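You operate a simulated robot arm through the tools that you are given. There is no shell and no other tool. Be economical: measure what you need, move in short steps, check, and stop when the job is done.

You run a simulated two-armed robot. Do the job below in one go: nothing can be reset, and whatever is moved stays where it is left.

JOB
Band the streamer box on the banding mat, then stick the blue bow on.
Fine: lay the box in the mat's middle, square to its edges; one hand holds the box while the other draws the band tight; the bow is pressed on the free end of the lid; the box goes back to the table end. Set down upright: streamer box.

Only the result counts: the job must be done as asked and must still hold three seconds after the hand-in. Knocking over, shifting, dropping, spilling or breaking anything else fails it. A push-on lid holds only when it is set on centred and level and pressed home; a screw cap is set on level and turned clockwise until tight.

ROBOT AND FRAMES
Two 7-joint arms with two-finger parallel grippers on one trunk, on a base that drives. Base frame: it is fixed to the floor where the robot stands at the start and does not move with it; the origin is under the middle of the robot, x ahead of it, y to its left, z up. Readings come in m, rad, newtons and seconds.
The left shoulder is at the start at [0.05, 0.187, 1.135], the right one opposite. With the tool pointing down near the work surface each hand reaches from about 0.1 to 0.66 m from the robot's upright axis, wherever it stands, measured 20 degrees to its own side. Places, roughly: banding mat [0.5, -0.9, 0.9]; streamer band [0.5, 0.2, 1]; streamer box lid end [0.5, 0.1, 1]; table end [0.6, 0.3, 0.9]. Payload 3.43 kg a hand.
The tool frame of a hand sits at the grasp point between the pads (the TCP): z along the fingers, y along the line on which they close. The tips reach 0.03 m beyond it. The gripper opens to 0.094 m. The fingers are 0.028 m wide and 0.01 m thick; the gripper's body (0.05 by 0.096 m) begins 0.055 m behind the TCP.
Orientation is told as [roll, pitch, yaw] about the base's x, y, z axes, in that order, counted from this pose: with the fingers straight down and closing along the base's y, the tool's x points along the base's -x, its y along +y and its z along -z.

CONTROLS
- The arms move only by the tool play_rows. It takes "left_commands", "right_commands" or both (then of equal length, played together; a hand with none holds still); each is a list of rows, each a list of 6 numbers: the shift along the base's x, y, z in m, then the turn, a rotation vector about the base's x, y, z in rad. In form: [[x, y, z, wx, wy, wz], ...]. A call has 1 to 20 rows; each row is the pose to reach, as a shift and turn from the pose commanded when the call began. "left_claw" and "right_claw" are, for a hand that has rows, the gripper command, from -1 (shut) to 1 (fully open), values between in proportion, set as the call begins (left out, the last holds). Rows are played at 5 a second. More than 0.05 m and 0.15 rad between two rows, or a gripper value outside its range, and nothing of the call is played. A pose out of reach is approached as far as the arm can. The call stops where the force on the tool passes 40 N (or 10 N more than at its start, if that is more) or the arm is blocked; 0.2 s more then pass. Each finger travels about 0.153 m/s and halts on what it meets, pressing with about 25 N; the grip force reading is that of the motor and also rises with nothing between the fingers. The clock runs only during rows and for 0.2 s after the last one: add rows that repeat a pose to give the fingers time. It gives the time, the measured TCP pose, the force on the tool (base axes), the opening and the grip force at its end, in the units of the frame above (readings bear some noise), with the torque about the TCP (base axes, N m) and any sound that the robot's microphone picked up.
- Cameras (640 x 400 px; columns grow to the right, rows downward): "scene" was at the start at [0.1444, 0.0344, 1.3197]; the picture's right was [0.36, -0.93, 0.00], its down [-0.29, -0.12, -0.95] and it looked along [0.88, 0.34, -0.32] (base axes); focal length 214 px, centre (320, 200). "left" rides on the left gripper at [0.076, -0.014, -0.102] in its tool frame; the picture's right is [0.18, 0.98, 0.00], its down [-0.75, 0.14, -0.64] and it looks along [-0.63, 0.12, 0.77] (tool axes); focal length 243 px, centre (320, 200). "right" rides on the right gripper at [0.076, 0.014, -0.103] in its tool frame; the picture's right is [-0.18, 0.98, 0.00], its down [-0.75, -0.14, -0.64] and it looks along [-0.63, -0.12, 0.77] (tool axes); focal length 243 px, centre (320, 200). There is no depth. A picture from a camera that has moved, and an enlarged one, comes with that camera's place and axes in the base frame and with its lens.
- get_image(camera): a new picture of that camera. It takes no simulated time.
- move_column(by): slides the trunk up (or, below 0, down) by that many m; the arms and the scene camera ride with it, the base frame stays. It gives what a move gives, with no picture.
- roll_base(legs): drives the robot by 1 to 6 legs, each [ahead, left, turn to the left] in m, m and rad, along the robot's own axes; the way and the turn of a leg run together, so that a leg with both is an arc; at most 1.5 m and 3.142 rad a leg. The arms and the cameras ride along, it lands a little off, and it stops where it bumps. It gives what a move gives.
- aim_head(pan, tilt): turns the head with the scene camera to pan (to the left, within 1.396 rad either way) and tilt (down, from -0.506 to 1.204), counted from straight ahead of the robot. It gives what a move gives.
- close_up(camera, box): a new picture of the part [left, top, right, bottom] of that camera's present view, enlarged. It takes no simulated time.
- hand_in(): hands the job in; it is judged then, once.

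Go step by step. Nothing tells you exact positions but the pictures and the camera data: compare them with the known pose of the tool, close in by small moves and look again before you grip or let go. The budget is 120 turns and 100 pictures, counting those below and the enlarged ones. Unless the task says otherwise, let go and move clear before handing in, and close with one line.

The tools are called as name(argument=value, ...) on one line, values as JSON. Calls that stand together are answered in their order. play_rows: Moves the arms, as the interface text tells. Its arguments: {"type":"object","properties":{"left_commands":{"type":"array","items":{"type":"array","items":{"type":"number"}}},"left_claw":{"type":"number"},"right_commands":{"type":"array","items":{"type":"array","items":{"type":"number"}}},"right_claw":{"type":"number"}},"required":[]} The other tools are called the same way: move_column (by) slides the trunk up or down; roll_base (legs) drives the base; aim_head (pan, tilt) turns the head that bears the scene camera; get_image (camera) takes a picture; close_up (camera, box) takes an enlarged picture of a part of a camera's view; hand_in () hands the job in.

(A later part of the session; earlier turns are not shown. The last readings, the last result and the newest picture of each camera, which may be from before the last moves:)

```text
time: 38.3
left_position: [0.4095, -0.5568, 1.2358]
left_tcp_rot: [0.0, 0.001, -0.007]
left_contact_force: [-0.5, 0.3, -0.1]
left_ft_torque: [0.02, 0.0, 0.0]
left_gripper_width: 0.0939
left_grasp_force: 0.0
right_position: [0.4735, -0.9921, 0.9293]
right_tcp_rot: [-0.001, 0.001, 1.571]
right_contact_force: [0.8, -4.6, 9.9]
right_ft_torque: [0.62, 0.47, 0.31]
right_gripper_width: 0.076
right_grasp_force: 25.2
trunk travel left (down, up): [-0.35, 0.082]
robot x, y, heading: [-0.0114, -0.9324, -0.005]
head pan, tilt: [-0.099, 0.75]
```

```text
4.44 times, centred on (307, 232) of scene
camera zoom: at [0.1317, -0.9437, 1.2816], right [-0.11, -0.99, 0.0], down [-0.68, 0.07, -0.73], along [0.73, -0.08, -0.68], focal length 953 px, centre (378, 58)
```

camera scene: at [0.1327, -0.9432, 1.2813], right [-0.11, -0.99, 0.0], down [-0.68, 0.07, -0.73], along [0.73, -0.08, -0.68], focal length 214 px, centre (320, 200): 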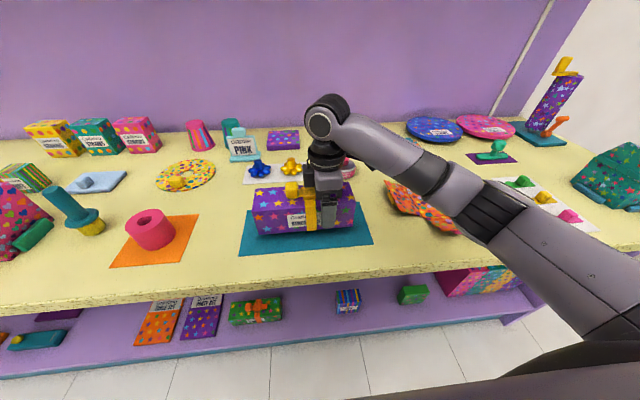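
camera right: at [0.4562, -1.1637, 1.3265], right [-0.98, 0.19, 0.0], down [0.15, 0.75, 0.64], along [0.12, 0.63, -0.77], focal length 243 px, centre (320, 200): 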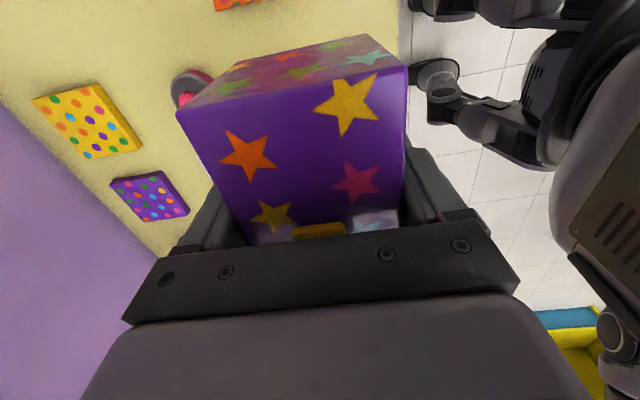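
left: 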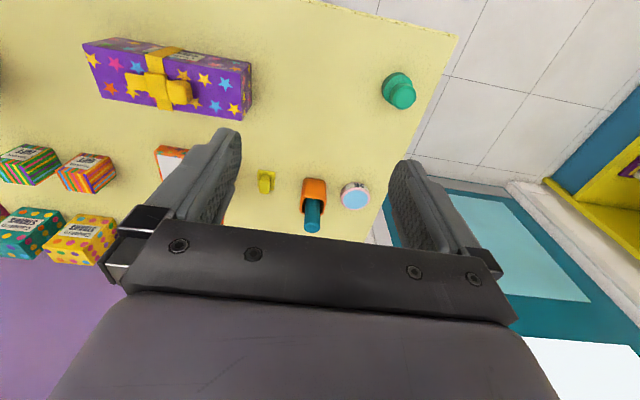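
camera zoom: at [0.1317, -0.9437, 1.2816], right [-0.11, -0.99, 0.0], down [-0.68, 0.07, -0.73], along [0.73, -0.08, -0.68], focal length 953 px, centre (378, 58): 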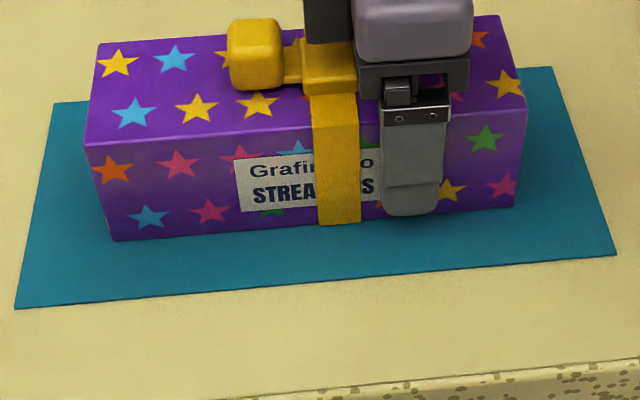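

The box is flat and square on the mat with the right hand still clamping it. The pull cube sits near (0.473, -0.921, ~0.97). I'll bring the left hand in, yawed -90° and then tilted so that its body leans away from the right hand.

play_rows(left_commands=[[0.005, -0.02, 0, 0, 0, -0.135], [0.01, -0.04, 0, 0, 0, -0.27], [0.015, -0.06, 0, 0, 0, -0.4], [0.02, -0.08, -0.01, 0, 0, -0.53], [0.025, -0.1, -0.02, 0, 0, -0.66], [0.03, -0.12, -0.03, 0, 0, -0.79], [0.035, -0.14, -0.04, 0, 0, -0.92], [0.04, -0.16, -0.05, 0, 0, -1.05], [0.045, -0.18, -0.06, 0, 0, -1.18], [0.05, -0.2, -0.07, 0, 0, -1.31], [0.058, -0.22, -0.08, 0, 0, -1.44], [0.063, -0.243, -0.08, 0, 0, -1.564], [0.063, -0.243, -0.08, 0, 0, -1.564]], left_claw=1)

play_rows(left_commands=[[0, 0, 0, -0.12, 0, 0], [0, 0, 0, -0.24, 0, 0], [0, 0, 0, -0.36, 0, 0], [0, 0, 0, -0.48, 0, 0], [0, 0, 0, -0.6, 0, 0], [0, 0, 0, -0.6, 0, 0]])

get_image(camera="left")

get_image(camera="scene")

```text
time: 41.1
left_position: [0.441, -0.7393, 1.1719]
left_tcp_rot: [0.001, -0.001, -1.572]
left_contact_force: [0.7, -0.3, -1.0]
left_ft_torque: [0.03, 0.02, 0.01]
left_gripper_width: 0.0942
left_grasp_force: 0.0
left hand out of reach, approached as far as the arm can: row 9, 10, 11, 12, 13
right_position: [0.4725, -0.9916, 0.9278]
right_tcp_rot: [0.001, -0.001, 1.573]
right_contact_force: [-8.5, -3.3, 14.3]
right_ft_torque: [-0.14, -0.29, -0.08]
right_gripper_width: 0.0765
right_grasp_force: 25.2
trunk travel left (down, up): [-0.35, 0.082]
robot x, y, heading: [-0.0078, -0.9335, -0.01]
head pan, tilt: [-0.099, 0.75]
```

```text
time: 42.5
left_position: [0.4405, -0.7404, 1.1723]
left_tcp_rot: [0.004, -0.603, -1.574]
left_contact_force: [-0.3, -0.3, 0.9]
left_ft_torque: [0.04, 0.0, -0.01]
left_gripper_width: 0.0943
left_grasp_force: 0.0
right_position: [0.4732, -0.9902, 0.9275]
right_tcp_rot: [-0.001, 0.0, 1.571]
right_contact_force: [-8.5, -0.2, 5.4]
right_ft_torque: [-0.13, 0.41, -0.11]
right_gripper_width: 0.0762
right_grasp_force: 25.0
trunk travel left (down, up): [-0.35, 0.082]
robot x, y, heading: [-0.0047, -0.9368, -0.004]
head pan, tilt: [-0.099, 0.75]
```

```text
67 pictures are left
camera left: at [0.4253, -0.618, 1.2134], right [0.98, 0.15, -0.1], down [0.14, -0.26, 0.96], along [0.12, -0.95, -0.27], focal length 243 px, centre (320, 200)
```

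left: 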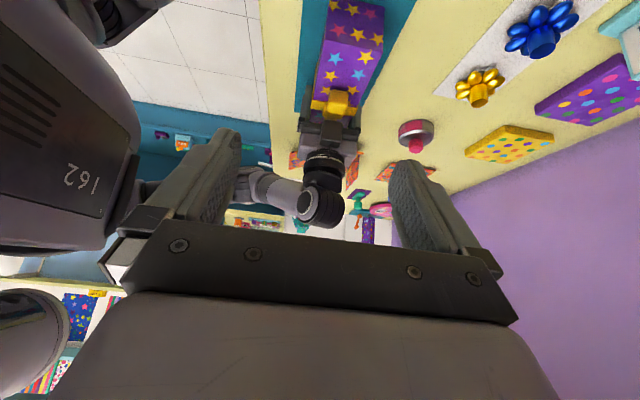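

```text
66 pictures are left
camera scene: at [0.1312, -0.943, 1.2815], right [-0.11, -0.99, 0.0], down [-0.68, 0.07, -0.73], along [0.73, -0.08, -0.68], focal length 214 px, centre (320, 200)
```

scene: 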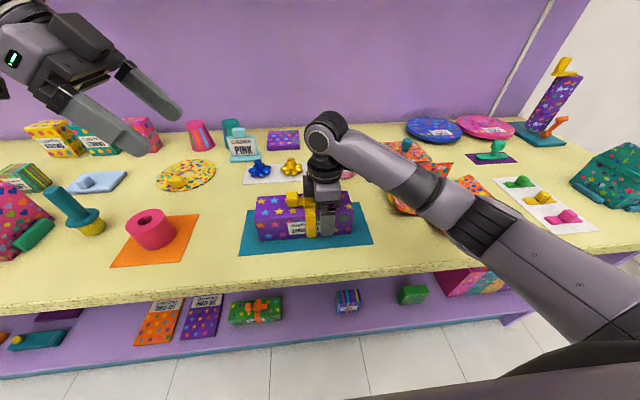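

The tilt leans the correct way, though the arm stopped short of the commanded point. I'll step on toward the cube and see whether it follows.

play_rows(left_commands=[[0.0, -0.02, -0.02, 0, 0, 0], [0.0, -0.04, -0.04, 0, 0, 0], [0, -0.06, -0.06, 0, 0, 0], [0, -0.08, -0.08, 0, 0, 0], [0, -0.08, -0.08, 0, 0, 0]])

get_image(camera="left")

```text
time: 43.7
left_position: [0.4404, -0.8202, 1.0902]
left_tcp_rot: [0.0, -0.6, -1.572]
left_contact_force: [-0.8, 0.1, -0.8]
left_ft_torque: [-0.01, -0.04, 0.02]
left_gripper_width: 0.0939
left_grasp_force: 0.1
right_position: [0.4744, -0.992, 0.9284]
right_tcp_rot: [0.0, -0.001, 1.569]
right_contact_force: [-3.8, 3.0, 2.1]
right_ft_torque: [0.0, 0.11, -0.02]
right_gripper_width: 0.0762
right_grasp_force: 25.2
trunk travel left (down, up): [-0.35, 0.082]
robot x, y, heading: [-0.0067, -0.9364, -0.008]
head pan, tilt: [-0.099, 0.75]
```

```text
65 pictures are left
camera left: at [0.4258, -0.6987, 1.1327], right [0.98, 0.15, -0.1], down [0.14, -0.26, 0.96], along [0.12, -0.95, -0.28], focal length 243 px, centre (320, 200)
```

left: 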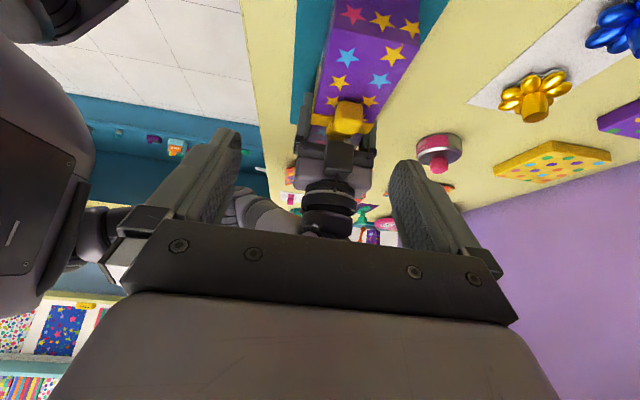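

It follows well. I'll go to a pre-grasp about 5 cm back along the finger axis and check alignment.

play_rows(left_commands=[[0.01, -0.018, -0.018, 0, 0, 0], [0.02, -0.036, -0.036, 0, 0, 0], [0.033, -0.055, -0.056, 0, 0, 0], [0.033, -0.055, -0.056, 0, 0, 0]])

get_image(camera="left")

close_up(camera="scene", box=[230, 130, 390, 250])

```text
time: 44.7
left_position: [0.4661, -0.8664, 1.0359]
left_tcp_rot: [-0.001, -0.6, -1.572]
left_contact_force: [0.5, -1.0, -0.6]
left_ft_torque: [0.02, -0.01, -0.01]
left_gripper_width: 0.0942
left_grasp_force: 0.1
left hand out of reach, approached as far as the arm can: row 3, 4
right_position: [0.4737, -0.991, 0.9274]
right_tcp_rot: [-0.001, 0.0, 1.57]
right_contact_force: [-1.9, 1.0, 2.0]
right_ft_torque: [0.04, -0.11, 0.19]
right_gripper_width: 0.0763
right_grasp_force: 25.0
trunk travel left (down, up): [-0.35, 0.082]
robot x, y, heading: [-0.0086, -0.9357, -0.007]
head pan, tilt: [-0.099, 0.75]
```

```text
64 pictures are left
camera left: at [0.4514, -0.7447, 1.0784], right [0.98, 0.15, -0.1], down [0.14, -0.26, 0.96], along [0.12, -0.95, -0.28], focal length 243 px, centre (320, 200)
```

left: 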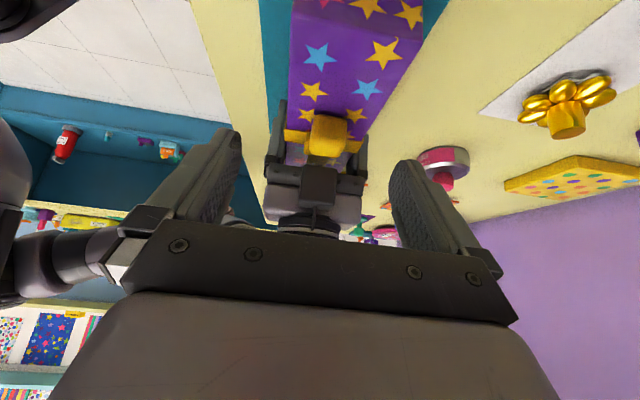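

```text
3.33 times, centred on (310, 190) of scene
camera zoom: at [0.1321, -0.943, 1.2814], right [-0.11, -0.99, 0.0], down [-0.68, 0.07, -0.73], along [0.73, -0.08, -0.68], focal length 715 px, centre (353, 233)
```

zoom: 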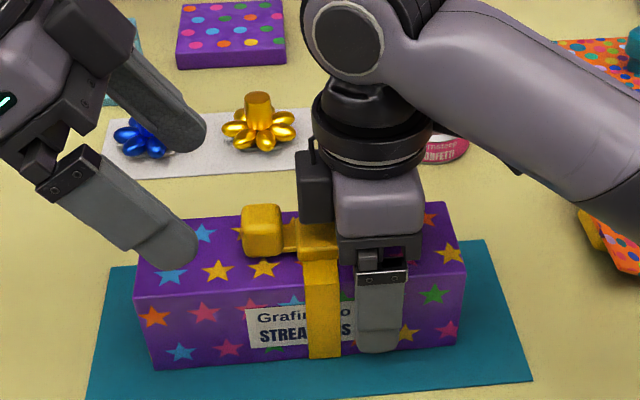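

The left arm is at an edge of its reach there. I'll probe whether it can go further down and in, since the finger opening leaves slack in x.

play_rows(left_commands=[[0.0, -0.01, -0.015, 0, 0, 0], [0.004, -0.018, -0.028, 0, 0, 0], [0.007, -0.018, -0.028, 0, 0, 0]])

get_image(camera="left")

```text
time: 45.5
left_position: [0.4589, -0.8659, 1.0144]
left_tcp_rot: [-0.001, -0.6, -1.57]
left_contact_force: [0.2, 0.1, 0.6]
left_ft_torque: [-0.01, -0.04, 0.01]
left_gripper_width: 0.094
left_grasp_force: 0.0
left hand out of reach, approached as far as the arm can: row 1, 2, 3
right_position: [0.4736, -0.9906, 0.9278]
right_tcp_rot: [0.002, -0.001, 1.571]
right_contact_force: [-0.1, 1.4, 2.5]
right_ft_torque: [-0.01, -0.21, 0.25]
right_gripper_width: 0.0761
right_grasp_force: 24.8
trunk travel left (down, up): [-0.35, 0.082]
robot x, y, heading: [-0.008, -0.9334, -0.01]
head pan, tilt: [-0.099, 0.75]
```

```text
62 pictures are left
camera left: at [0.4448, -0.7448, 1.0554], right [0.98, 0.15, -0.1], down [0.14, -0.26, 0.96], along [0.12, -0.95, -0.28], focal length 243 px, centre (320, 200)
```

left: 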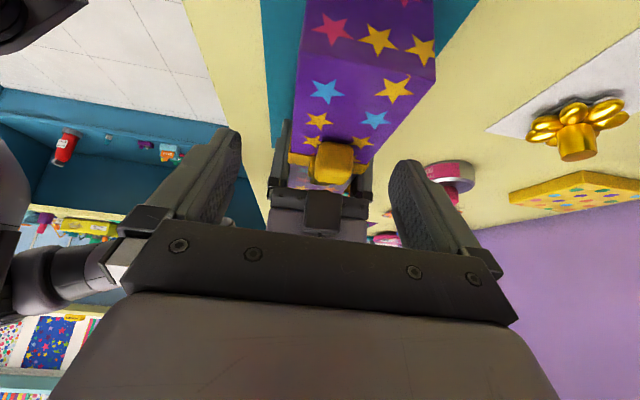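

The limit seems tied to the tilt. I'll back off up and test with less tilt.

play_rows(left_commands=[[0, 0.02, 0.03, 0, 0, 0], [0, 0.03, 0.06, 0.1, 0, 0], [0, 0.02, 0.08, 0.2, 0, 0], [0, 0.0, 0.09, 0.3, 0, 0], [0.005, -0.01, 0.09, 0.35, 0, 0], [0.015, -0.03, 0.08, 0.35, 0, 0], [0.015, -0.04, 0.07, 0.35, 0, 0], [0.015, -0.04, 0.06, 0.35, 0, 0], [0.015, -0.04, 0.06, 0.35, 0, 0]])

get_image(camera="scene")

```text
time: 47.5
left_position: [0.4312, -0.8322, 1.0759]
left_tcp_rot: [-0.002, -0.251, -1.57]
left_contact_force: [-0.5, 0.6, 0.0]
left_ft_torque: [0.02, -0.01, 0.02]
left_gripper_width: 0.0943
left_grasp_force: 0.0
left hand out of reach, approached as far as the arm can: row 3, 4, 5, 6, 7, 8, 9
right_position: [0.4747, -0.9908, 0.9283]
right_tcp_rot: [0.001, 0.0, 1.57]
right_contact_force: [-0.5, 1.7, 4.5]
right_ft_torque: [-0.02, -0.08, -0.24]
right_gripper_width: 0.0761
right_grasp_force: 24.3
trunk travel left (down, up): [-0.35, 0.082]
robot x, y, heading: [-0.0077, -0.9352, -0.014]
head pan, tilt: [-0.099, 0.75]
```

```text
61 pictures are left
camera scene: at [0.1321, -0.943, 1.2814], right [-0.11, -0.99, 0.0], down [-0.68, 0.07, -0.73], along [0.73, -0.08, -0.68], focal length 214 px, centre (320, 200)
```

scene: 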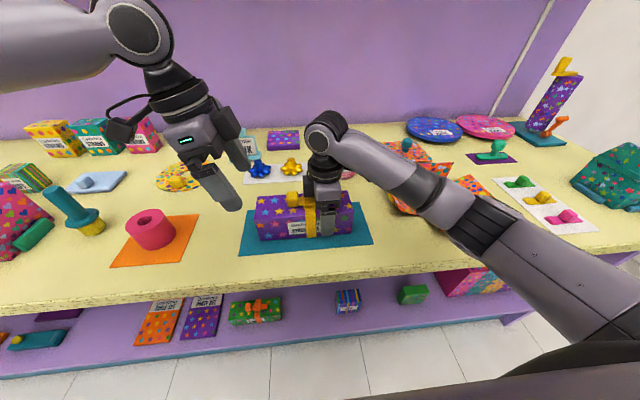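

The limit looks like an elbow/wrist posture problem. I'll retreat up, unwind the yaw, bring the left hand to the mirror of the right hand's start pose, and re-yaw from there.

play_rows(left_commands=[[0, 0.01, 0.04, 0.05, 0, 0], [0, 0.02, 0.08, 0.15, 0, 0], [-0.01, 0.02, 0.12, 0.25, 0, 0], [-0.02, 0.02, 0.16, 0.25, 0, 0], [-0.03, 0.02, 0.2, 0.25, 0, 0], [-0.03, 0.02, 0.23, 0.25, 0, 0]])

play_rows(left_commands=[[0, 0, 0, 0, 0, 0.14], [0, 0, 0, 0, 0, 0.28], [0, 0, 0, 0, 0, 0.42], [0, 0, 0, 0, 0, 0.56], [0, 0, 0, 0, 0, 0.7], [0, 0, 0, 0, 0, 0.84], [-0.005, -0.005, 0, 0, 0, 0.98], [-0.01, -0.01, 0, 0, 0, 1.12], [-0.015, -0.015, 0, 0, 0, 1.26], [-0.02, -0.02, 0, 0, 0, 1.4], [-0.025, -0.03, 0, 0, 0, 1.57], [-0.03, -0.05, 0, 0, 0, 1.57], [-0.04, -0.08, 0.01, 0, 0, 1.57], [-0.05, -0.11, 0.01, 0, 0, 1.57], [-0.05, -0.11, 0.01, 0, 0, 1.57]])

```text
time: 48.9
left_position: [0.3678, -0.752, 1.262]
left_tcp_rot: [0.001, 0.0, -1.572]
left_contact_force: [0.0, 0.0, -0.7]
left_ft_torque: [-0.02, 0.01, -0.04]
left_gripper_width: 0.0942
left_grasp_force: 0.0
left hand out of reach, approached as far as the arm can: row 1, 2, 3, 4, 5, 6
right_position: [0.4738, -0.9907, 0.9286]
right_tcp_rot: [0.0, -0.001, 1.572]
right_contact_force: [-1.0, -1.8, 2.6]
right_ft_torque: [0.06, -0.2, 0.14]
right_gripper_width: 0.0763
right_grasp_force: 25.8
trunk travel left (down, up): [-0.35, 0.082]
robot x, y, heading: [-0.01, -0.9352, -0.006]
head pan, tilt: [-0.099, 0.75]
```

```text
refused: row 11 steps farther than a row can; nothing moved
```

One row was too big; I'll resend it with finer turns.

play_rows(left_commands=[[0, 0, 0, 0, 0, 0.14], [0, 0, 0, 0, 0, 0.28], [0, 0, 0, 0, 0, 0.42], [0, 0, 0, 0, 0, 0.56], [0, 0, 0, 0, 0, 0.7], [0, 0, 0, 0, 0, 0.84], [-0.005, -0.01, 0.01, 0, 0, 0.98], [-0.01, -0.02, 0.02, 0, 0, 1.12], [-0.01, -0.04, 0.03, 0, 0, 1.26], [-0.01, -0.06, 0.04, 0, 0, 1.4], [-0.01, -0.09, 0.05, 0, 0, 1.5], [-0.01, -0.12, 0.05, 0, 0, 1.57], [-0.01, -0.15, 0.05, 0, 0, 1.57], [-0.01, -0.17, 0.05, 0, 0, 1.57], [-0.01, -0.17, 0.05, 0, 0, 1.57]])

get_image(camera="scene")

```text
time: 52.1
left_position: [0.304, -0.7839, 1.2652]
left_tcp_rot: [0.001, 0.002, 0.0]
left_contact_force: [0.0, 0.2, 0.0]
left_ft_torque: [-0.01, 0.01, 0.0]
left_gripper_width: 0.0942
left_grasp_force: 0.0
left hand out of reach, approached as far as the arm can: row 7, 8, 9, 10, 11, 12, 13, 14, 15
right_position: [0.475, -0.9915, 0.9278]
right_tcp_rot: [0.001, 0.0, 1.571]
right_contact_force: [-0.9, -1.7, 3.1]
right_ft_torque: [0.01, -0.01, 0.07]
right_gripper_width: 0.0762
right_grasp_force: 24.7
trunk travel left (down, up): [-0.35, 0.082]
robot x, y, heading: [-0.0056, -0.9361, -0.003]
head pan, tilt: [-0.099, 0.75]
```

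```text
60 pictures are left
camera scene: at [0.132, -0.9434, 1.2814], right [-0.11, -0.99, 0.0], down [-0.68, 0.07, -0.73], along [0.73, -0.08, -0.68], focal length 214 px, centre (320, 200)
```

scene: 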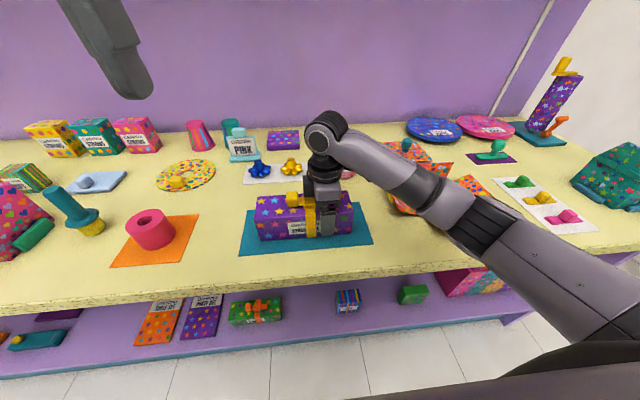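

Still limited. I'll test moving the left hand forward first and then inward to find a better posture.

play_rows(left_commands=[[0.03, 0.03, 0.02, 0, 0, 0], [0.06, 0.06, 0.04, 0, 0, 0], [0.1, 0.08, 0.06, 0, 0, 0], [0.13, 0.08, 0.07, 0, 0, 0], [0.15, 0.05, 0.07, 0, 0, 0], [0.15, 0.01, 0.07, 0, 0, 0], [0.15, -0.03, 0.07, 0, 0, 0], [0.15, -0.07, 0.07, 0, 0, 0], [0.15, -0.11, 0.07, 0, 0, 0], [0.15, -0.11, 0.07, 0, 0, 0]])

```text
time: 54.3
left_position: [0.3736, -0.7509, 1.2599]
left_tcp_rot: [-0.002, -0.001, 0.002]
left_contact_force: [-0.5, 0.4, -0.5]
left_ft_torque: [0.02, 0.02, 0.01]
left_gripper_width: 0.0939
left_grasp_force: 0.0
left hand out of reach, approached as far as the arm can: row 2, 3, 4, 5, 6, 7, 8, 9, 10
right_position: [0.4743, -0.9915, 0.9278]
right_tcp_rot: [0.001, 0.0, 1.57]
right_contact_force: [-0.8, -1.4, 3.0]
right_ft_torque: [0.03, -0.02, -0.04]
right_gripper_width: 0.0763
right_grasp_force: 25.2
trunk travel left (down, up): [-0.35, 0.082]
robot x, y, heading: [-0.0109, -0.9376, -0.007]
head pan, tilt: [-0.099, 0.75]
```

The limit appears tied to this arm posture. I'll take the left hand back outward to its original spot, then test coming in with different height and forward extent.

play_rows(left_commands=[[0.01, 0.04, 0, 0, 0, 0], [0.02, 0.08, 0, 0, 0, 0], [0.03, 0.12, 0, 0, 0, 0], [0.04, 0.16, -0.01, 0, 0, 0], [0.04, 0.19, -0.02, 0, 0, 0], [0.07, 0.19, -0.05, 0, 0, 0], [0.1, 0.19, -0.08, 0, 0, 0], [0.12, 0.16, -0.1, 0, 0, 0], [0.13, 0.12, -0.1, 0, 0, 0], [0.13, 0.08, -0.1, 0, 0, 0], [0.13, 0.04, -0.1, 0, 0, 0], [0.13, 0.0, -0.1, 0, 0, 0], [0.13, -0.04, -0.1, 0, 0, 0], [0.13, -0.08, -0.1, 0, 0, 0], [0.13, -0.08, -0.1, 0, 0, 0]])

aim_head(pan=0.6, tilt=0.4)

get_image(camera="scene")

```text
time: 57.5
left_position: [0.4365, -0.7682, 1.1286]
left_tcp_rot: [-0.002, 0.001, 0.003]
left_contact_force: [0.0, 0.1, 0.4]
left_ft_torque: [0.01, -0.03, 0.02]
left_gripper_width: 0.0938
left_grasp_force: 0.0
left hand out of reach, approached as far as the arm can: row 11, 12, 13, 14, 15
right_position: [0.4741, -0.9916, 0.9286]
right_tcp_rot: [-0.001, -0.002, 1.572]
right_contact_force: [-0.5, 1.3, 2.9]
right_ft_torque: [-0.55, -0.05, -0.04]
right_gripper_width: 0.0764
right_grasp_force: 25.2
trunk travel left (down, up): [-0.35, 0.082]
robot x, y, heading: [-0.0049, -0.9333, -0.008]
head pan, tilt: [-0.099, 0.75]
```

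```text
time: 58.5
left_position: [0.4386, -0.7679, 1.1305]
left_tcp_rot: [-0.001, -0.002, 0.002]
left_contact_force: [-0.3, 0.1, -0.2]
left_ft_torque: [0.01, -0.01, 0.0]
left_gripper_width: 0.0941
left_grasp_force: 0.1
right_position: [0.4734, -0.9906, 0.9283]
right_tcp_rot: [-0.001, 0.0, 1.571]
right_contact_force: [0.2, 1.8, 3.1]
right_ft_torque: [-0.22, -0.03, 0.11]
right_gripper_width: 0.0762
right_grasp_force: 24.9
trunk travel left (down, up): [-0.35, 0.082]
robot x, y, heading: [-0.0047, -0.9332, -0.008]
head pan, tilt: [0.6, 0.4]
```

```text
59 pictures are left
camera scene: at [0.1265, -0.8824, 1.3124], right [0.56, -0.83, 0.0], down [-0.32, -0.22, -0.92], along [0.76, 0.51, -0.39], focal length 214 px, centre (320, 200)
```

scene: 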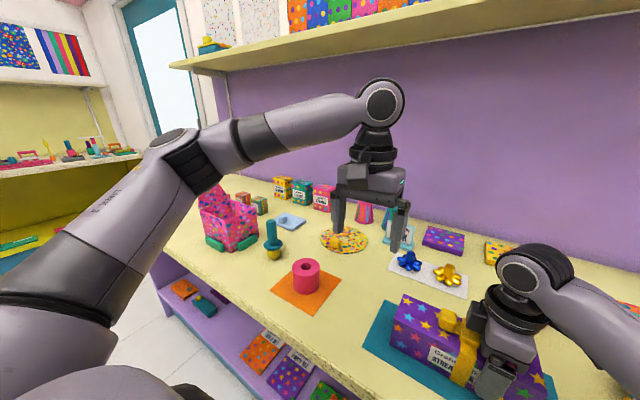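

The left hand has more inward room when it is lower relative to its shoulder. So I'll release the box on the mat, raise the trunk, shift the base a little to the right, and then regrip nearer the box's right end.

play_rows(right_commands=[[0, 0, 0, 0, 0, 0], [0, 0, 0, 0, 0, 0], [0, 0, 0, 0, 0, 0]], right_claw=1)

move_column(by=0.08)

roll_base(legs=[[0, -0.07, 0]])

aim_head(pan=0.1, tilt=0.75)

get_image(camera="scene")

```text
time: 59.3
left_position: [0.4379, -0.7694, 1.1293]
left_tcp_rot: [-0.001, 0.001, 0.004]
left_contact_force: [-1.0, 0.2, 0.4]
left_ft_torque: [-0.01, -0.01, 0.01]
left_gripper_width: 0.0941
left_grasp_force: 0.0
right_position: [0.474, -0.9909, 0.9288]
right_tcp_rot: [0.0, 0.002, 1.571]
right_contact_force: [-0.9, -0.4, 0.1]
right_ft_torque: [-0.02, 0.02, -0.05]
right_gripper_width: 0.0942
right_grasp_force: 0.0
trunk travel left (down, up): [-0.35, 0.082]
robot x, y, heading: [-0.0087, -0.9362, -0.007]
head pan, tilt: [0.6, 0.4]
```

```text
time: 60.5
left_position: [0.4387, -0.7692, 1.2099]
left_tcp_rot: [-0.001, 0.0, 0.002]
left_contact_force: [0.3, -0.1, -0.5]
left_ft_torque: [0.0, 0.02, -0.01]
left_gripper_width: 0.094
left_grasp_force: 0.1
right_position: [0.4748, -0.9905, 1.0071]
right_tcp_rot: [0.002, -0.001, 1.571]
right_contact_force: [0.2, -0.7, -0.1]
right_ft_torque: [-0.01, 0.01, 0.01]
right_gripper_width: 0.0941
right_grasp_force: 0.0
trunk travel left (down, up): [-0.43, 0.002]
robot x, y, heading: [-0.0053, -0.9301, -0.003]
head pan, tilt: [0.6, 0.4]
```

```text
time: 61.5
left_position: [0.4374, -0.8392, 1.2097]
left_tcp_rot: [-0.002, 0.001, 0.003]
left_contact_force: [-0.4, 0.9, 0.2]
left_ft_torque: [0.01, -0.02, -0.01]
left_gripper_width: 0.0939
left_grasp_force: 0.0
right_position: [0.4736, -1.0615, 1.0075]
right_tcp_rot: [-0.001, 0.0, 1.572]
right_contact_force: [-0.8, -1.2, -0.6]
right_ft_torque: [0.02, 0.02, 0.01]
right_gripper_width: 0.0941
right_grasp_force: 0.1
trunk travel left (down, up): [-0.43, 0.002]
robot x, y, heading: [-0.007, -1.003, -0.006]
head pan, tilt: [0.6, 0.4]
```

```text
time: 62.4
left_position: [0.4375, -0.8382, 1.2104]
left_tcp_rot: [-0.002, -0.001, 0.005]
left_contact_force: [0.7, 0.0, -1.4]
left_ft_torque: [0.01, 0.02, 0.02]
left_gripper_width: 0.0941
left_grasp_force: 0.1
right_position: [0.4739, -1.0605, 1.0074]
right_tcp_rot: [-0.001, 0.0, 1.572]
right_contact_force: [0.5, -0.1, 0.5]
right_ft_torque: [0.04, 0.0, 0.02]
right_gripper_width: 0.0943
right_grasp_force: 0.0
trunk travel left (down, up): [-0.43, 0.002]
robot x, y, heading: [-0.0102, -1.003, -0.005]
head pan, tilt: [0.099, 0.75]
```

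```text
58 pictures are left
camera scene: at [0.132, -0.9963, 1.3614], right [0.09, -1.0, 0.0], down [-0.68, -0.06, -0.73], along [0.73, 0.07, -0.68], focal length 214 px, centre (320, 200)
```

scene: 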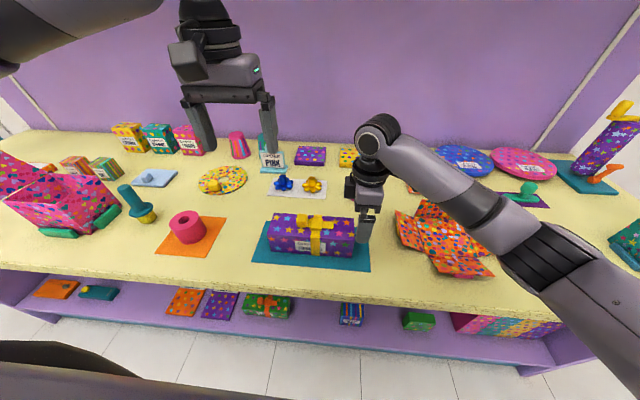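

The box is left standing free on the mat. I'll zoom for accurate cube coordinates while yawing and tilting the left hand again.

close_up(camera="scene", box=[245, 195, 389, 285])

play_rows(left_commands=[[0, 0.02, -0.01, 0, 0, -0.143], [0, 0.04, -0.02, 0, 0, -0.286], [0, 0.05, -0.03, 0, 0, -0.428], [0, 0.05, -0.04, 0, 0, -0.571], [0, 0.05, -0.05, 0, 0, -0.714], [0, 0.05, -0.06, 0, 0, -0.857], [0, 0.05, -0.07, 0, 0, -1.0], [0, 0.05, -0.08, 0, 0, -1.142], [0, 0.05, -0.09, 0, 0, -1.285], [0, 0.05, -0.1, 0, 0, -1.428], [0, 0.05, -0.11, 0, 0, -1.571], [0, 0.05, -0.11, 0, 0, -1.571]])

play_rows(left_commands=[[0.005, 0, 0, -0.12, 0, 0], [0.01, 0, 0, -0.24, 0, 0], [0.02, 0, -0.01, -0.36, 0, 0], [0.03, -0.01, -0.02, -0.4, 0, 0], [0.035, -0.03, -0.03, -0.4, 0, 0], [0.035, -0.05, -0.04, -0.4, 0, 0], [0.035, -0.065, -0.05, -0.4, 0, 0], [0.035, -0.065, -0.05, -0.4, 0, 0]])

get_image(camera="left")

```text
4.44 times, centred on (317, 240) of scene
camera zoom: at [0.132, -0.9963, 1.3614], right [0.09, -1.0, 0.0], down [-0.68, -0.06, -0.73], along [0.73, 0.07, -0.68], focal length 953 px, centre (333, 22)
```

zoom: 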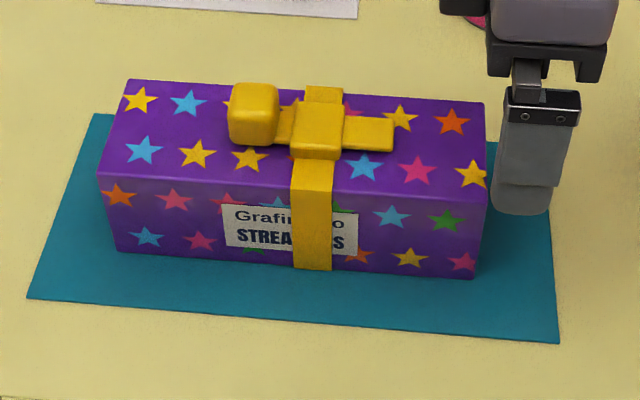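

```text
time: 65.0
left_position: [0.4373, -0.7882, 1.0996]
left_tcp_rot: [-0.002, 0.0, -1.57]
left_contact_force: [0.6, -0.4, 0.0]
left_ft_torque: [0.03, -0.02, 0.01]
left_gripper_width: 0.0939
left_grasp_force: 0.0
right_position: [0.4758, -1.0607, 1.0078]
right_tcp_rot: [0.001, -0.001, 1.572]
right_contact_force: [-0.5, 0.5, -0.5]
right_ft_torque: [0.0, 0.03, -0.01]
right_gripper_width: 0.0941
right_grasp_force: 0.0
trunk travel left (down, up): [-0.43, 0.002]
robot x, y, heading: [-0.0061, -1.0015, -0.006]
head pan, tilt: [0.099, 0.75]
```

```text
time: 66.8
left_position: [0.4718, -0.8533, 1.0495]
left_tcp_rot: [-0.003, -0.401, -1.567]
left_contact_force: [0.2, 0.7, 0.4]
left_ft_torque: [-0.03, -0.01, -0.02]
left_gripper_width: 0.0939
left_grasp_force: 0.1
right_position: [0.4739, -1.0609, 1.0067]
right_tcp_rot: [0.0, 0.002, 1.573]
right_contact_force: [-0.7, 0.3, 0.6]
right_ft_torque: [0.04, 0.03, -0.02]
right_gripper_width: 0.0941
right_grasp_force: 0.1
trunk travel left (down, up): [-0.43, 0.002]
robot x, y, heading: [-0.0095, -1.0038, -0.009]
head pan, tilt: [0.099, 0.75]
```

```text
56 pictures are left
camera left: at [0.4578, -0.7418, 1.1145], right [0.98, 0.17, -0.07], down [0.15, -0.44, 0.89], along [0.12, -0.88, -0.46], focal length 243 px, centre (320, 200)
```

left: 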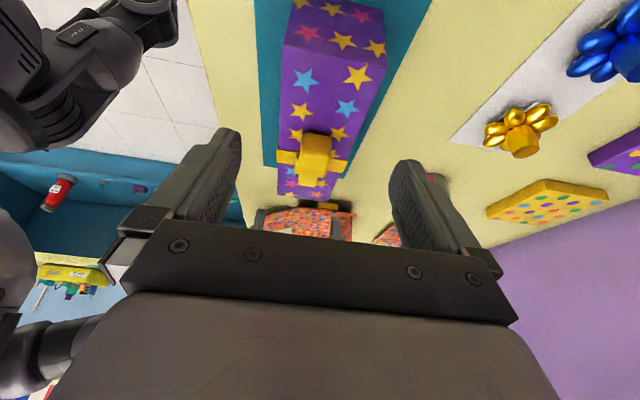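

The left hand now reaches freely. The box is at centre (0.473, -0.944), and the cube is at about (0.470, -0.921), z 0.957–0.982. First the right hand regrips the box near its right end (y -1.02).

play_rows(right_commands=[[-0.001, 0.02, 0.005, 0, 0, 0], [-0.001, 0.041, 0.005, 0, 0, 0], [-0.001, 0.041, -0.025, 0, 0, 0], [-0.001, 0.041, -0.055, 0, 0, 0], [-0.001, 0.041, -0.079, 0, 0, 0], [-0.001, 0.041, -0.079, 0, 0, 0]])

play_rows(right_commands=[[0, 0, 0, 0, 0, 0], [0, 0, 0, 0, 0, 0], [0, 0, 0, 0, 0, 0], [0, 0, 0, 0, 0, 0]], right_claw=-1)

play_rows(left_commands=[[0, -0.02, -0.015, 0, 0, 0], [0, -0.04, -0.025, 0, 0, 0], [0, -0.048, -0.034, 0, 0, 0], [0, -0.048, -0.034, 0, 0, 0]])

close_up(camera="scene", box=[235, 175, 395, 285])

get_image(camera="left")

```text
time: 68.2
left_position: [0.4725, -0.8528, 1.0507]
left_tcp_rot: [-0.002, -0.4, -1.567]
left_contact_force: [-0.1, 0.2, -0.7]
left_ft_torque: [-0.02, 0.01, -0.01]
left_gripper_width: 0.094
left_grasp_force: 0.1
right_position: [0.472, -1.0195, 0.9287]
right_tcp_rot: [-0.001, 0.0, 1.571]
right_contact_force: [0.2, 0.7, 0.6]
right_ft_torque: [-0.03, 0.02, 0.01]
right_gripper_width: 0.0939
right_grasp_force: 0.1
trunk travel left (down, up): [-0.43, 0.002]
robot x, y, heading: [-0.004, -1.0006, -0.009]
head pan, tilt: [0.099, 0.75]
```

```text
time: 69.2
left_position: [0.4719, -0.8538, 1.0501]
left_tcp_rot: [-0.003, -0.4, -1.57]
left_contact_force: [-0.4, 0.1, 0.0]
left_ft_torque: [0.01, -0.01, -0.02]
left_gripper_width: 0.094
left_grasp_force: 0.0
right_position: [0.474, -1.0198, 0.9286]
right_tcp_rot: [-0.002, -0.001, 1.57]
right_contact_force: [1.5, -0.1, -0.3]
right_ft_torque: [0.03, 0.0, -0.35]
right_gripper_width: 0.0763
right_grasp_force: 25.0
trunk travel left (down, up): [-0.43, 0.002]
robot x, y, heading: [-0.0061, -1.0052, -0.008]
head pan, tilt: [0.099, 0.75]
```

```text
time: 70.2
left_position: [0.4592, -0.884, 1.027]
left_tcp_rot: [-0.003, -0.402, -1.567]
left_contact_force: [-0.2, 0.8, 0.6]
left_ft_torque: [-0.02, -0.01, -0.01]
left_gripper_width: 0.094
left_grasp_force: 0.0
left hand out of reach, approached as far as the arm can: row 2, 3, 4
right_position: [0.4722, -1.0214, 0.928]
right_tcp_rot: [0.003, 0.0, 1.571]
right_contact_force: [0.4, 0.1, -0.5]
right_ft_torque: [-0.02, 0.05, 0.03]
right_gripper_width: 0.0764
right_grasp_force: 25.3
trunk travel left (down, up): [-0.43, 0.002]
robot x, y, heading: [-0.0072, -1.0038, -0.008]
head pan, tilt: [0.099, 0.75]
```

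```text
3.64 times, centred on (315, 230) of scene
camera zoom: at [0.1322, -0.9965, 1.3613], right [0.09, -1.0, 0.0], down [-0.68, -0.06, -0.73], along [0.73, 0.07, -0.68], focal length 780 px, centre (338, 91)
```

zoom: 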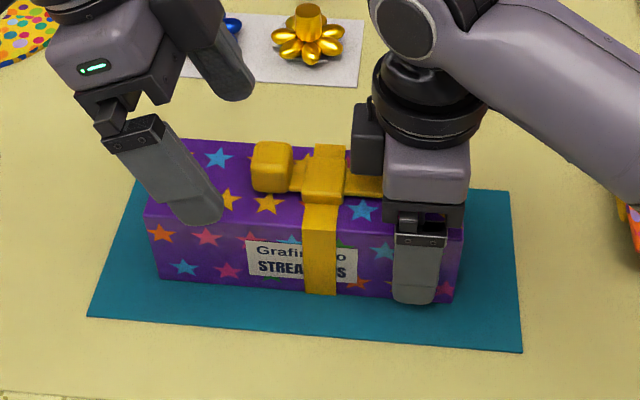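

```text
54 pictures are left
camera left: at [0.4449, -0.7727, 1.0916], right [0.98, 0.17, -0.07], down [0.14, -0.44, 0.88], along [0.12, -0.88, -0.46], focal length 243 px, centre (320, 200)
```

left: 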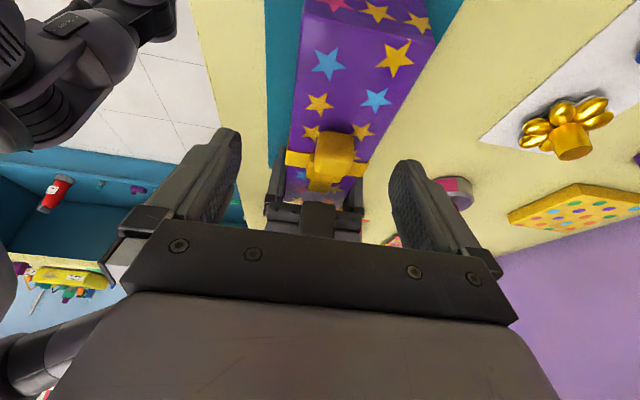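

The left elbow is winged out high, which limits inward reach. I'll stretch the left arm forward and out to drop the elbow, then come back in while the right hand keeps its grip.

play_rows(left_commands=[[0.01, 0.03, 0.03, 0.1, 0, 0], [0.02, 0.06, 0.06, 0.2, 0, 0], [0.04, 0.09, 0.08, 0.3, 0, 0], [0.06, 0.12, 0.08, 0.4, 0, 0], [0.09, 0.15, 0.08, 0.4, 0, 0], [0.12, 0.18, 0.08, 0.4, 0, 0], [0.15, 0.2, 0.08, 0.4, 0, 0], [0.17, 0.2, 0.08, 0.4, 0, 0], [0.19, 0.19, 0.08, 0.4, 0, 0], [0.2, 0.16, 0.08, 0.4, 0, 0], [0.2, 0.13, 0.08, 0.4, 0, 0], [0.2, 0.1, 0.08, 0.4, 0, 0], [0.2, 0.07, 0.08, 0.4, 0, 0], [0.2, 0.07, 0.08, 0.4, 0, 0]])

get_image(camera="scene")

```text
time: 73.2
left_position: [0.5396, -0.7422, 1.1117]
left_tcp_rot: [-0.001, -0.002, -1.569]
left_contact_force: [-0.4, 0.6, -0.3]
left_ft_torque: [0.03, -0.01, -0.01]
left_gripper_width: 0.094
left_grasp_force: 0.0
left hand out of reach, approached as far as the arm can: row 5, 6, 7, 8, 9, 10, 11, 12, 13, 14
right_position: [0.4721, -1.0212, 0.9277]
right_tcp_rot: [0.0, 0.0, 1.573]
right_contact_force: [0.8, -1.2, -0.8]
right_ft_torque: [-0.11, 0.06, 0.01]
right_gripper_width: 0.076
right_grasp_force: 25.1
trunk travel left (down, up): [-0.43, 0.002]
robot x, y, heading: [-0.007, -1.0069, -0.005]
head pan, tilt: [0.099, 0.75]
```

```text
53 pictures are left
camera scene: at [0.1323, -0.9965, 1.3613], right [0.09, -1.0, 0.0], down [-0.68, -0.06, -0.73], along [0.73, 0.07, -0.68], focal length 214 px, centre (320, 200)
```

scene: 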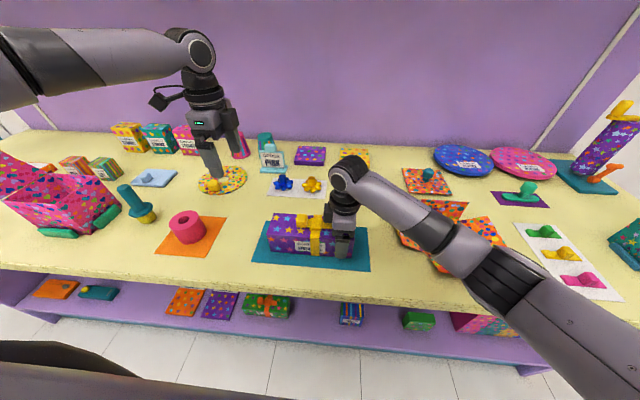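

More tilt consistently gave more inward reach, so I'll retry with a steeper 0.8 rad lean, which is still clear of the lid.

play_rows(left_commands=[[-0.02, 0, 0, -0.13, 0, 0], [-0.04, 0, 0, -0.26, 0, 0], [-0.06, 0, 0, -0.39, 0, 0], [-0.069, -0.01, 0, -0.52, 0, 0], [-0.069, -0.03, -0.01, -0.65, 0, 0], [-0.069, -0.05, -0.02, -0.8, 0, 0], [-0.069, -0.08, -0.04, -0.8, 0, 0], [-0.069, -0.11, -0.06, -0.8, 0, 0], [-0.069, -0.135, -0.08, -0.8, 0, 0], [-0.069, -0.135, -0.08, -0.8, 0, 0]])

get_image(camera="left")

```text
time: 75.4
left_position: [0.4707, -0.8768, 1.0309]
left_tcp_rot: [-0.005, -0.801, -1.567]
left_contact_force: [-0.6, 0.1, 0.2]
left_ft_torque: [0.02, 0.02, 0.01]
left_gripper_width: 0.0939
left_grasp_force: 0.2
right_position: [0.4729, -1.0199, 0.9273]
right_tcp_rot: [0.0, 0.0, 1.573]
right_contact_force: [-1.0, 0.0, 0.8]
right_ft_torque: [0.02, -0.06, 0.11]
right_gripper_width: 0.0764
right_grasp_force: 24.8
trunk travel left (down, up): [-0.43, 0.002]
robot x, y, heading: [-0.0102, -1.0034, -0.01]
head pan, tilt: [0.099, 0.75]
```

```text
52 pictures are left
camera left: at [0.4562, -0.7488, 1.0486], right [0.98, 0.13, -0.14], down [0.15, -0.06, 0.99], along [0.12, -0.99, -0.08], focal length 243 px, centre (320, 200)
```

left: 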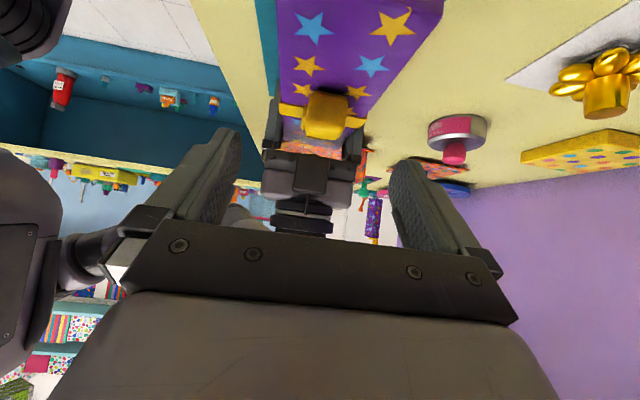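

It reaches now. I'll step down to straddle the cube.

play_rows(left_commands=[[0, -0.01, -0.015, 0, 0, 0], [0, -0.02, -0.03, 0, 0, 0], [0, -0.0255, -0.04, 0, 0, 0], [0, -0.0255, -0.04, 0, 0, 0]])

get_image(camera="left")

close_up(camera="scene", box=[225, 165, 385, 275])

```text
time: 76.4
left_position: [0.4494, -0.8961, 1.0172]
left_tcp_rot: [-0.004, -0.798, -1.566]
left_contact_force: [0.4, -0.1, -0.4]
left_ft_torque: [-0.01, -0.01, 0.01]
left_gripper_width: 0.0941
left_grasp_force: 0.0
left hand out of reach, approached as far as the arm can: row 1, 2, 3, 4
right_position: [0.4744, -1.0207, 0.929]
right_tcp_rot: [-0.001, 0.0, 1.573]
right_contact_force: [0.0, -1.1, 1.1]
right_ft_torque: [0.01, 0.04, 0.0]
right_gripper_width: 0.0763
right_grasp_force: 24.8
trunk travel left (down, up): [-0.43, 0.002]
robot x, y, heading: [-0.0087, -1.0046, -0.01]
head pan, tilt: [0.099, 0.75]
```

```text
51 pictures are left
camera left: at [0.4356, -0.7685, 1.0346], right [0.98, 0.13, -0.13], down [0.14, -0.07, 0.99], along [0.12, -0.99, -0.08], focal length 243 px, centre (320, 200)
```

left: 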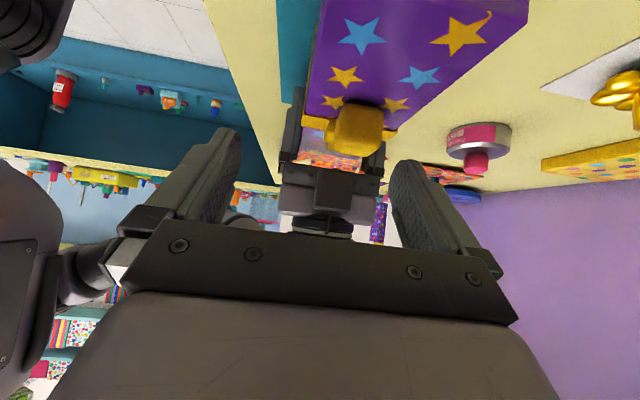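

```text
3.64 times, centred on (305, 220) of scene
camera zoom: at [0.1322, -0.9965, 1.3613], right [0.09, -1.0, 0.0], down [-0.68, -0.06, -0.73], along [0.73, 0.07, -0.68], focal length 780 px, centre (374, 127)
```

zoom: 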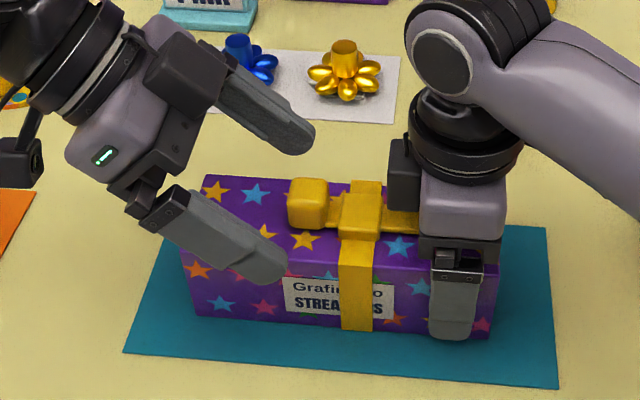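

The left arm still falls short, while the right arm has room to spare. So I'll release, lift both hands clear, and shift the base another 0.12 m to the right.

play_rows(left_commands=[[0, 0.02, 0.015, 0, 0, 0], [0, 0.04, 0.03, 0, 0, 0], [0, 0.06, 0.045, 0, 0, 0], [0, 0.08, 0.06, 0, 0, 0]], right_commands=[[0, 0, 0, 0, 0, 0], [0, 0, 0, 0, 0, 0], [0, 0, 0, 0, 0, 0], [0, 0, 0, 0, 0, 0]], right_claw=1)

play_rows(right_commands=[[0, 0, 0.02, 0, 0, 0], [0, 0, 0.05, 0, 0, 0], [0, 0, 0.08, 0, 0, 0], [0, 0, 0.085, 0, 0, 0]])

roll_base(legs=[[0, -0.12, 0.005]])

play_rows(right_commands=[[0, 0.03, 0.01, 0, 0, 0], [0, 0.06, 0.01, 0, 0, 0], [0, 0.09, 0.01, 0, 0, 0], [0, 0.12, 0.01, 0, 0, 0], [0, 0.12, 0.01, 0, 0, 0]])

get_image(camera="scene")

```text
time: 77.4
left_position: [0.4494, -0.816, 1.0771]
left_tcp_rot: [-0.007, -0.8, -1.566]
left_contact_force: [-0.5, 0.1, -0.5]
left_ft_torque: [0.0, -0.03, 0.02]
left_gripper_width: 0.0939
left_grasp_force: 0.0
right_position: [0.4731, -1.0207, 0.9279]
right_tcp_rot: [0.002, 0.0, 1.573]
right_contact_force: [-0.7, -0.1, 0.2]
right_ft_torque: [0.0, -0.01, 0.01]
right_gripper_width: 0.0942
right_grasp_force: 0.1
trunk travel left (down, up): [-0.43, 0.002]
robot x, y, heading: [-0.0088, -1.0066, -0.005]
head pan, tilt: [0.099, 0.75]
```

```text
time: 78.4
left_position: [0.4514, -0.8157, 1.0775]
left_tcp_rot: [-0.006, -0.8, -1.566]
left_contact_force: [-0.8, 0.2, -0.6]
left_ft_torque: [0.01, -0.01, 0.01]
left_gripper_width: 0.0939
left_grasp_force: 0.0
right_position: [0.4729, -1.0196, 1.0144]
right_tcp_rot: [0.0, 0.0, 1.572]
right_contact_force: [0.1, -0.7, 0.1]
right_ft_torque: [0.0, 0.02, 0.0]
right_gripper_width: 0.094
right_grasp_force: 0.0
trunk travel left (down, up): [-0.43, 0.002]
robot x, y, heading: [-0.0117, -1.0041, -0.008]
head pan, tilt: [0.099, 0.75]
```

```text
time: 79.7
left_position: [0.4471, -0.9345, 1.0782]
left_tcp_rot: [-0.005, -0.8, -1.56]
left_contact_force: [-0.6, -0.7, 0.0]
left_ft_torque: [0.01, 0.0, -0.02]
left_gripper_width: 0.0941
left_grasp_force: 0.0
right_position: [0.4732, -1.1376, 1.014]
right_tcp_rot: [-0.001, 0.0, 1.577]
right_contact_force: [0.6, -1.0, 0.8]
right_ft_torque: [0.06, 0.04, -0.01]
right_gripper_width: 0.0941
right_grasp_force: 0.1
trunk travel left (down, up): [-0.43, 0.002]
robot x, y, heading: [-0.0045, -1.1233, -0.003]
head pan, tilt: [0.099, 0.75]
```

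```text
time: 81.1
left_position: [0.4484, -0.9339, 1.077]
left_tcp_rot: [-0.007, -0.803, -1.559]
left_contact_force: [0.5, -0.7, 0.9]
left_ft_torque: [0.03, -0.03, -0.02]
left_gripper_width: 0.0941
left_grasp_force: 0.1
right_position: [0.4931, -1.0462, 1.0162]
right_tcp_rot: [0.004, 0.021, 1.52]
right_contact_force: [-1.2, 0.0, 0.3]
right_ft_torque: [-0.01, -0.02, 0.04]
right_gripper_width: 0.0943
right_grasp_force: 0.1
trunk travel left (down, up): [-0.43, 0.002]
robot x, y, heading: [-0.0102, -1.1254, -0.001]
head pan, tilt: [0.099, 0.75]
stopped in row 5 (right hand): the arm was blocked; the commanded pose is now the measured one
```

```text
49 pictures are left
camera scene: at [0.1318, -1.1158, 1.3613], right [0.1, -1.0, 0.0], down [-0.68, -0.07, -0.73], along [0.73, 0.07, -0.68], focal length 214 px, centre (320, 200)
```

scene: 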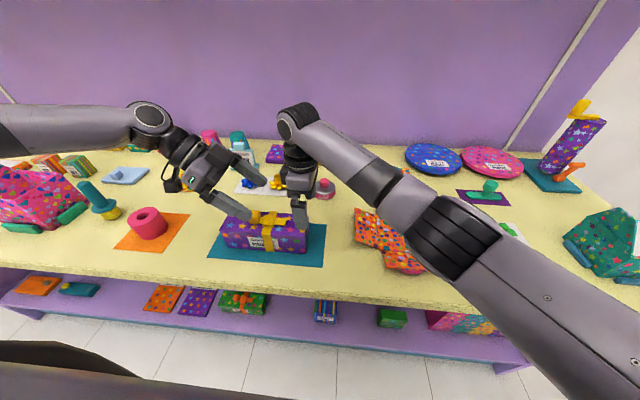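

The right hand bumped the left one, which rode along with the base. I'll move the left hand away first and then re-set the right.

play_rows(left_commands=[[0, 0.03, 0.01, 0, 0, 0], [0, 0.06, 0.02, 0, 0, 0], [0, 0.1, 0.03, 0, 0, 0], [0, 0.13, 0.03, 0, 0, 0], [0, 0.13, 0.03, 0, 0, 0]])

play_rows(right_commands=[[-0.01, 0.01, 0.0, 0, 0, 0.025], [-0.02, 0.026, 0.0, 0, 0, 0.05], [-0.02, 0.026, 0, 0, 0, 0.05]])

close_up(camera="scene", box=[190, 165, 350, 275])

```text
time: 82.3
left_position: [0.4487, -0.8043, 1.1099]
left_tcp_rot: [-0.006, -0.801, -1.56]
left_contact_force: [-0.7, -0.2, -0.3]
left_ft_torque: [0.01, -0.01, 0.05]
left_gripper_width: 0.0939
left_grasp_force: 0.1
right_position: [0.4903, -1.0469, 1.0146]
right_tcp_rot: [0.006, 0.018, 1.522]
right_contact_force: [-0.4, -0.3, 0.6]
right_ft_torque: [0.0, 0.03, -0.01]
right_gripper_width: 0.094
right_grasp_force: 0.1
trunk travel left (down, up): [-0.43, 0.002]
robot x, y, heading: [-0.0074, -1.124, -0.006]
head pan, tilt: [0.099, 0.75]
```

```text
time: 83.3
left_position: [0.4485, -0.8044, 1.1089]
left_tcp_rot: [-0.007, -0.801, -1.56]
left_contact_force: [-0.6, -0.3, -0.1]
left_ft_torque: [0.01, -0.01, 0.01]
left_gripper_width: 0.0939
left_grasp_force: 0.1
right_position: [0.4924, -1.0467, 1.0126]
right_tcp_rot: [-0.005, 0.034, 1.515]
right_contact_force: [-0.5, -0.1, -0.1]
right_ft_torque: [-0.02, -0.01, -0.01]
right_gripper_width: 0.094
right_grasp_force: 0.2
trunk travel left (down, up): [-0.43, 0.002]
robot x, y, heading: [-0.0082, -1.1214, -0.004]
head pan, tilt: [0.099, 0.75]
stopped in row 3 (right hand): the arm was blocked; the commanded pose is now the measured one
```

```text
3.64 times, centred on (270, 220) of scene
camera zoom: at [0.1316, -1.1157, 1.3613], right [0.1, -1.0, 0.0], down [-0.68, -0.07, -0.73], along [0.73, 0.07, -0.68], focal length 780 px, centre (502, 127)
```

zoom: 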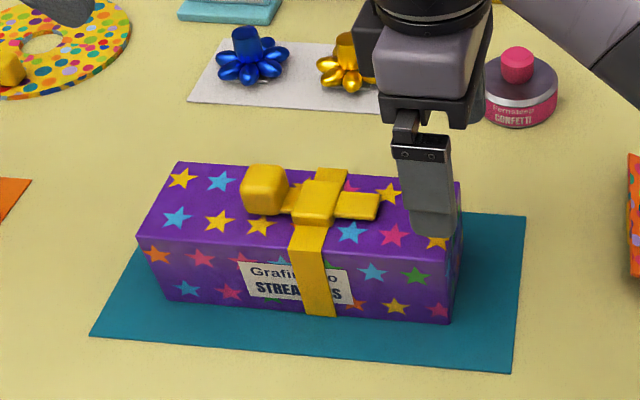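

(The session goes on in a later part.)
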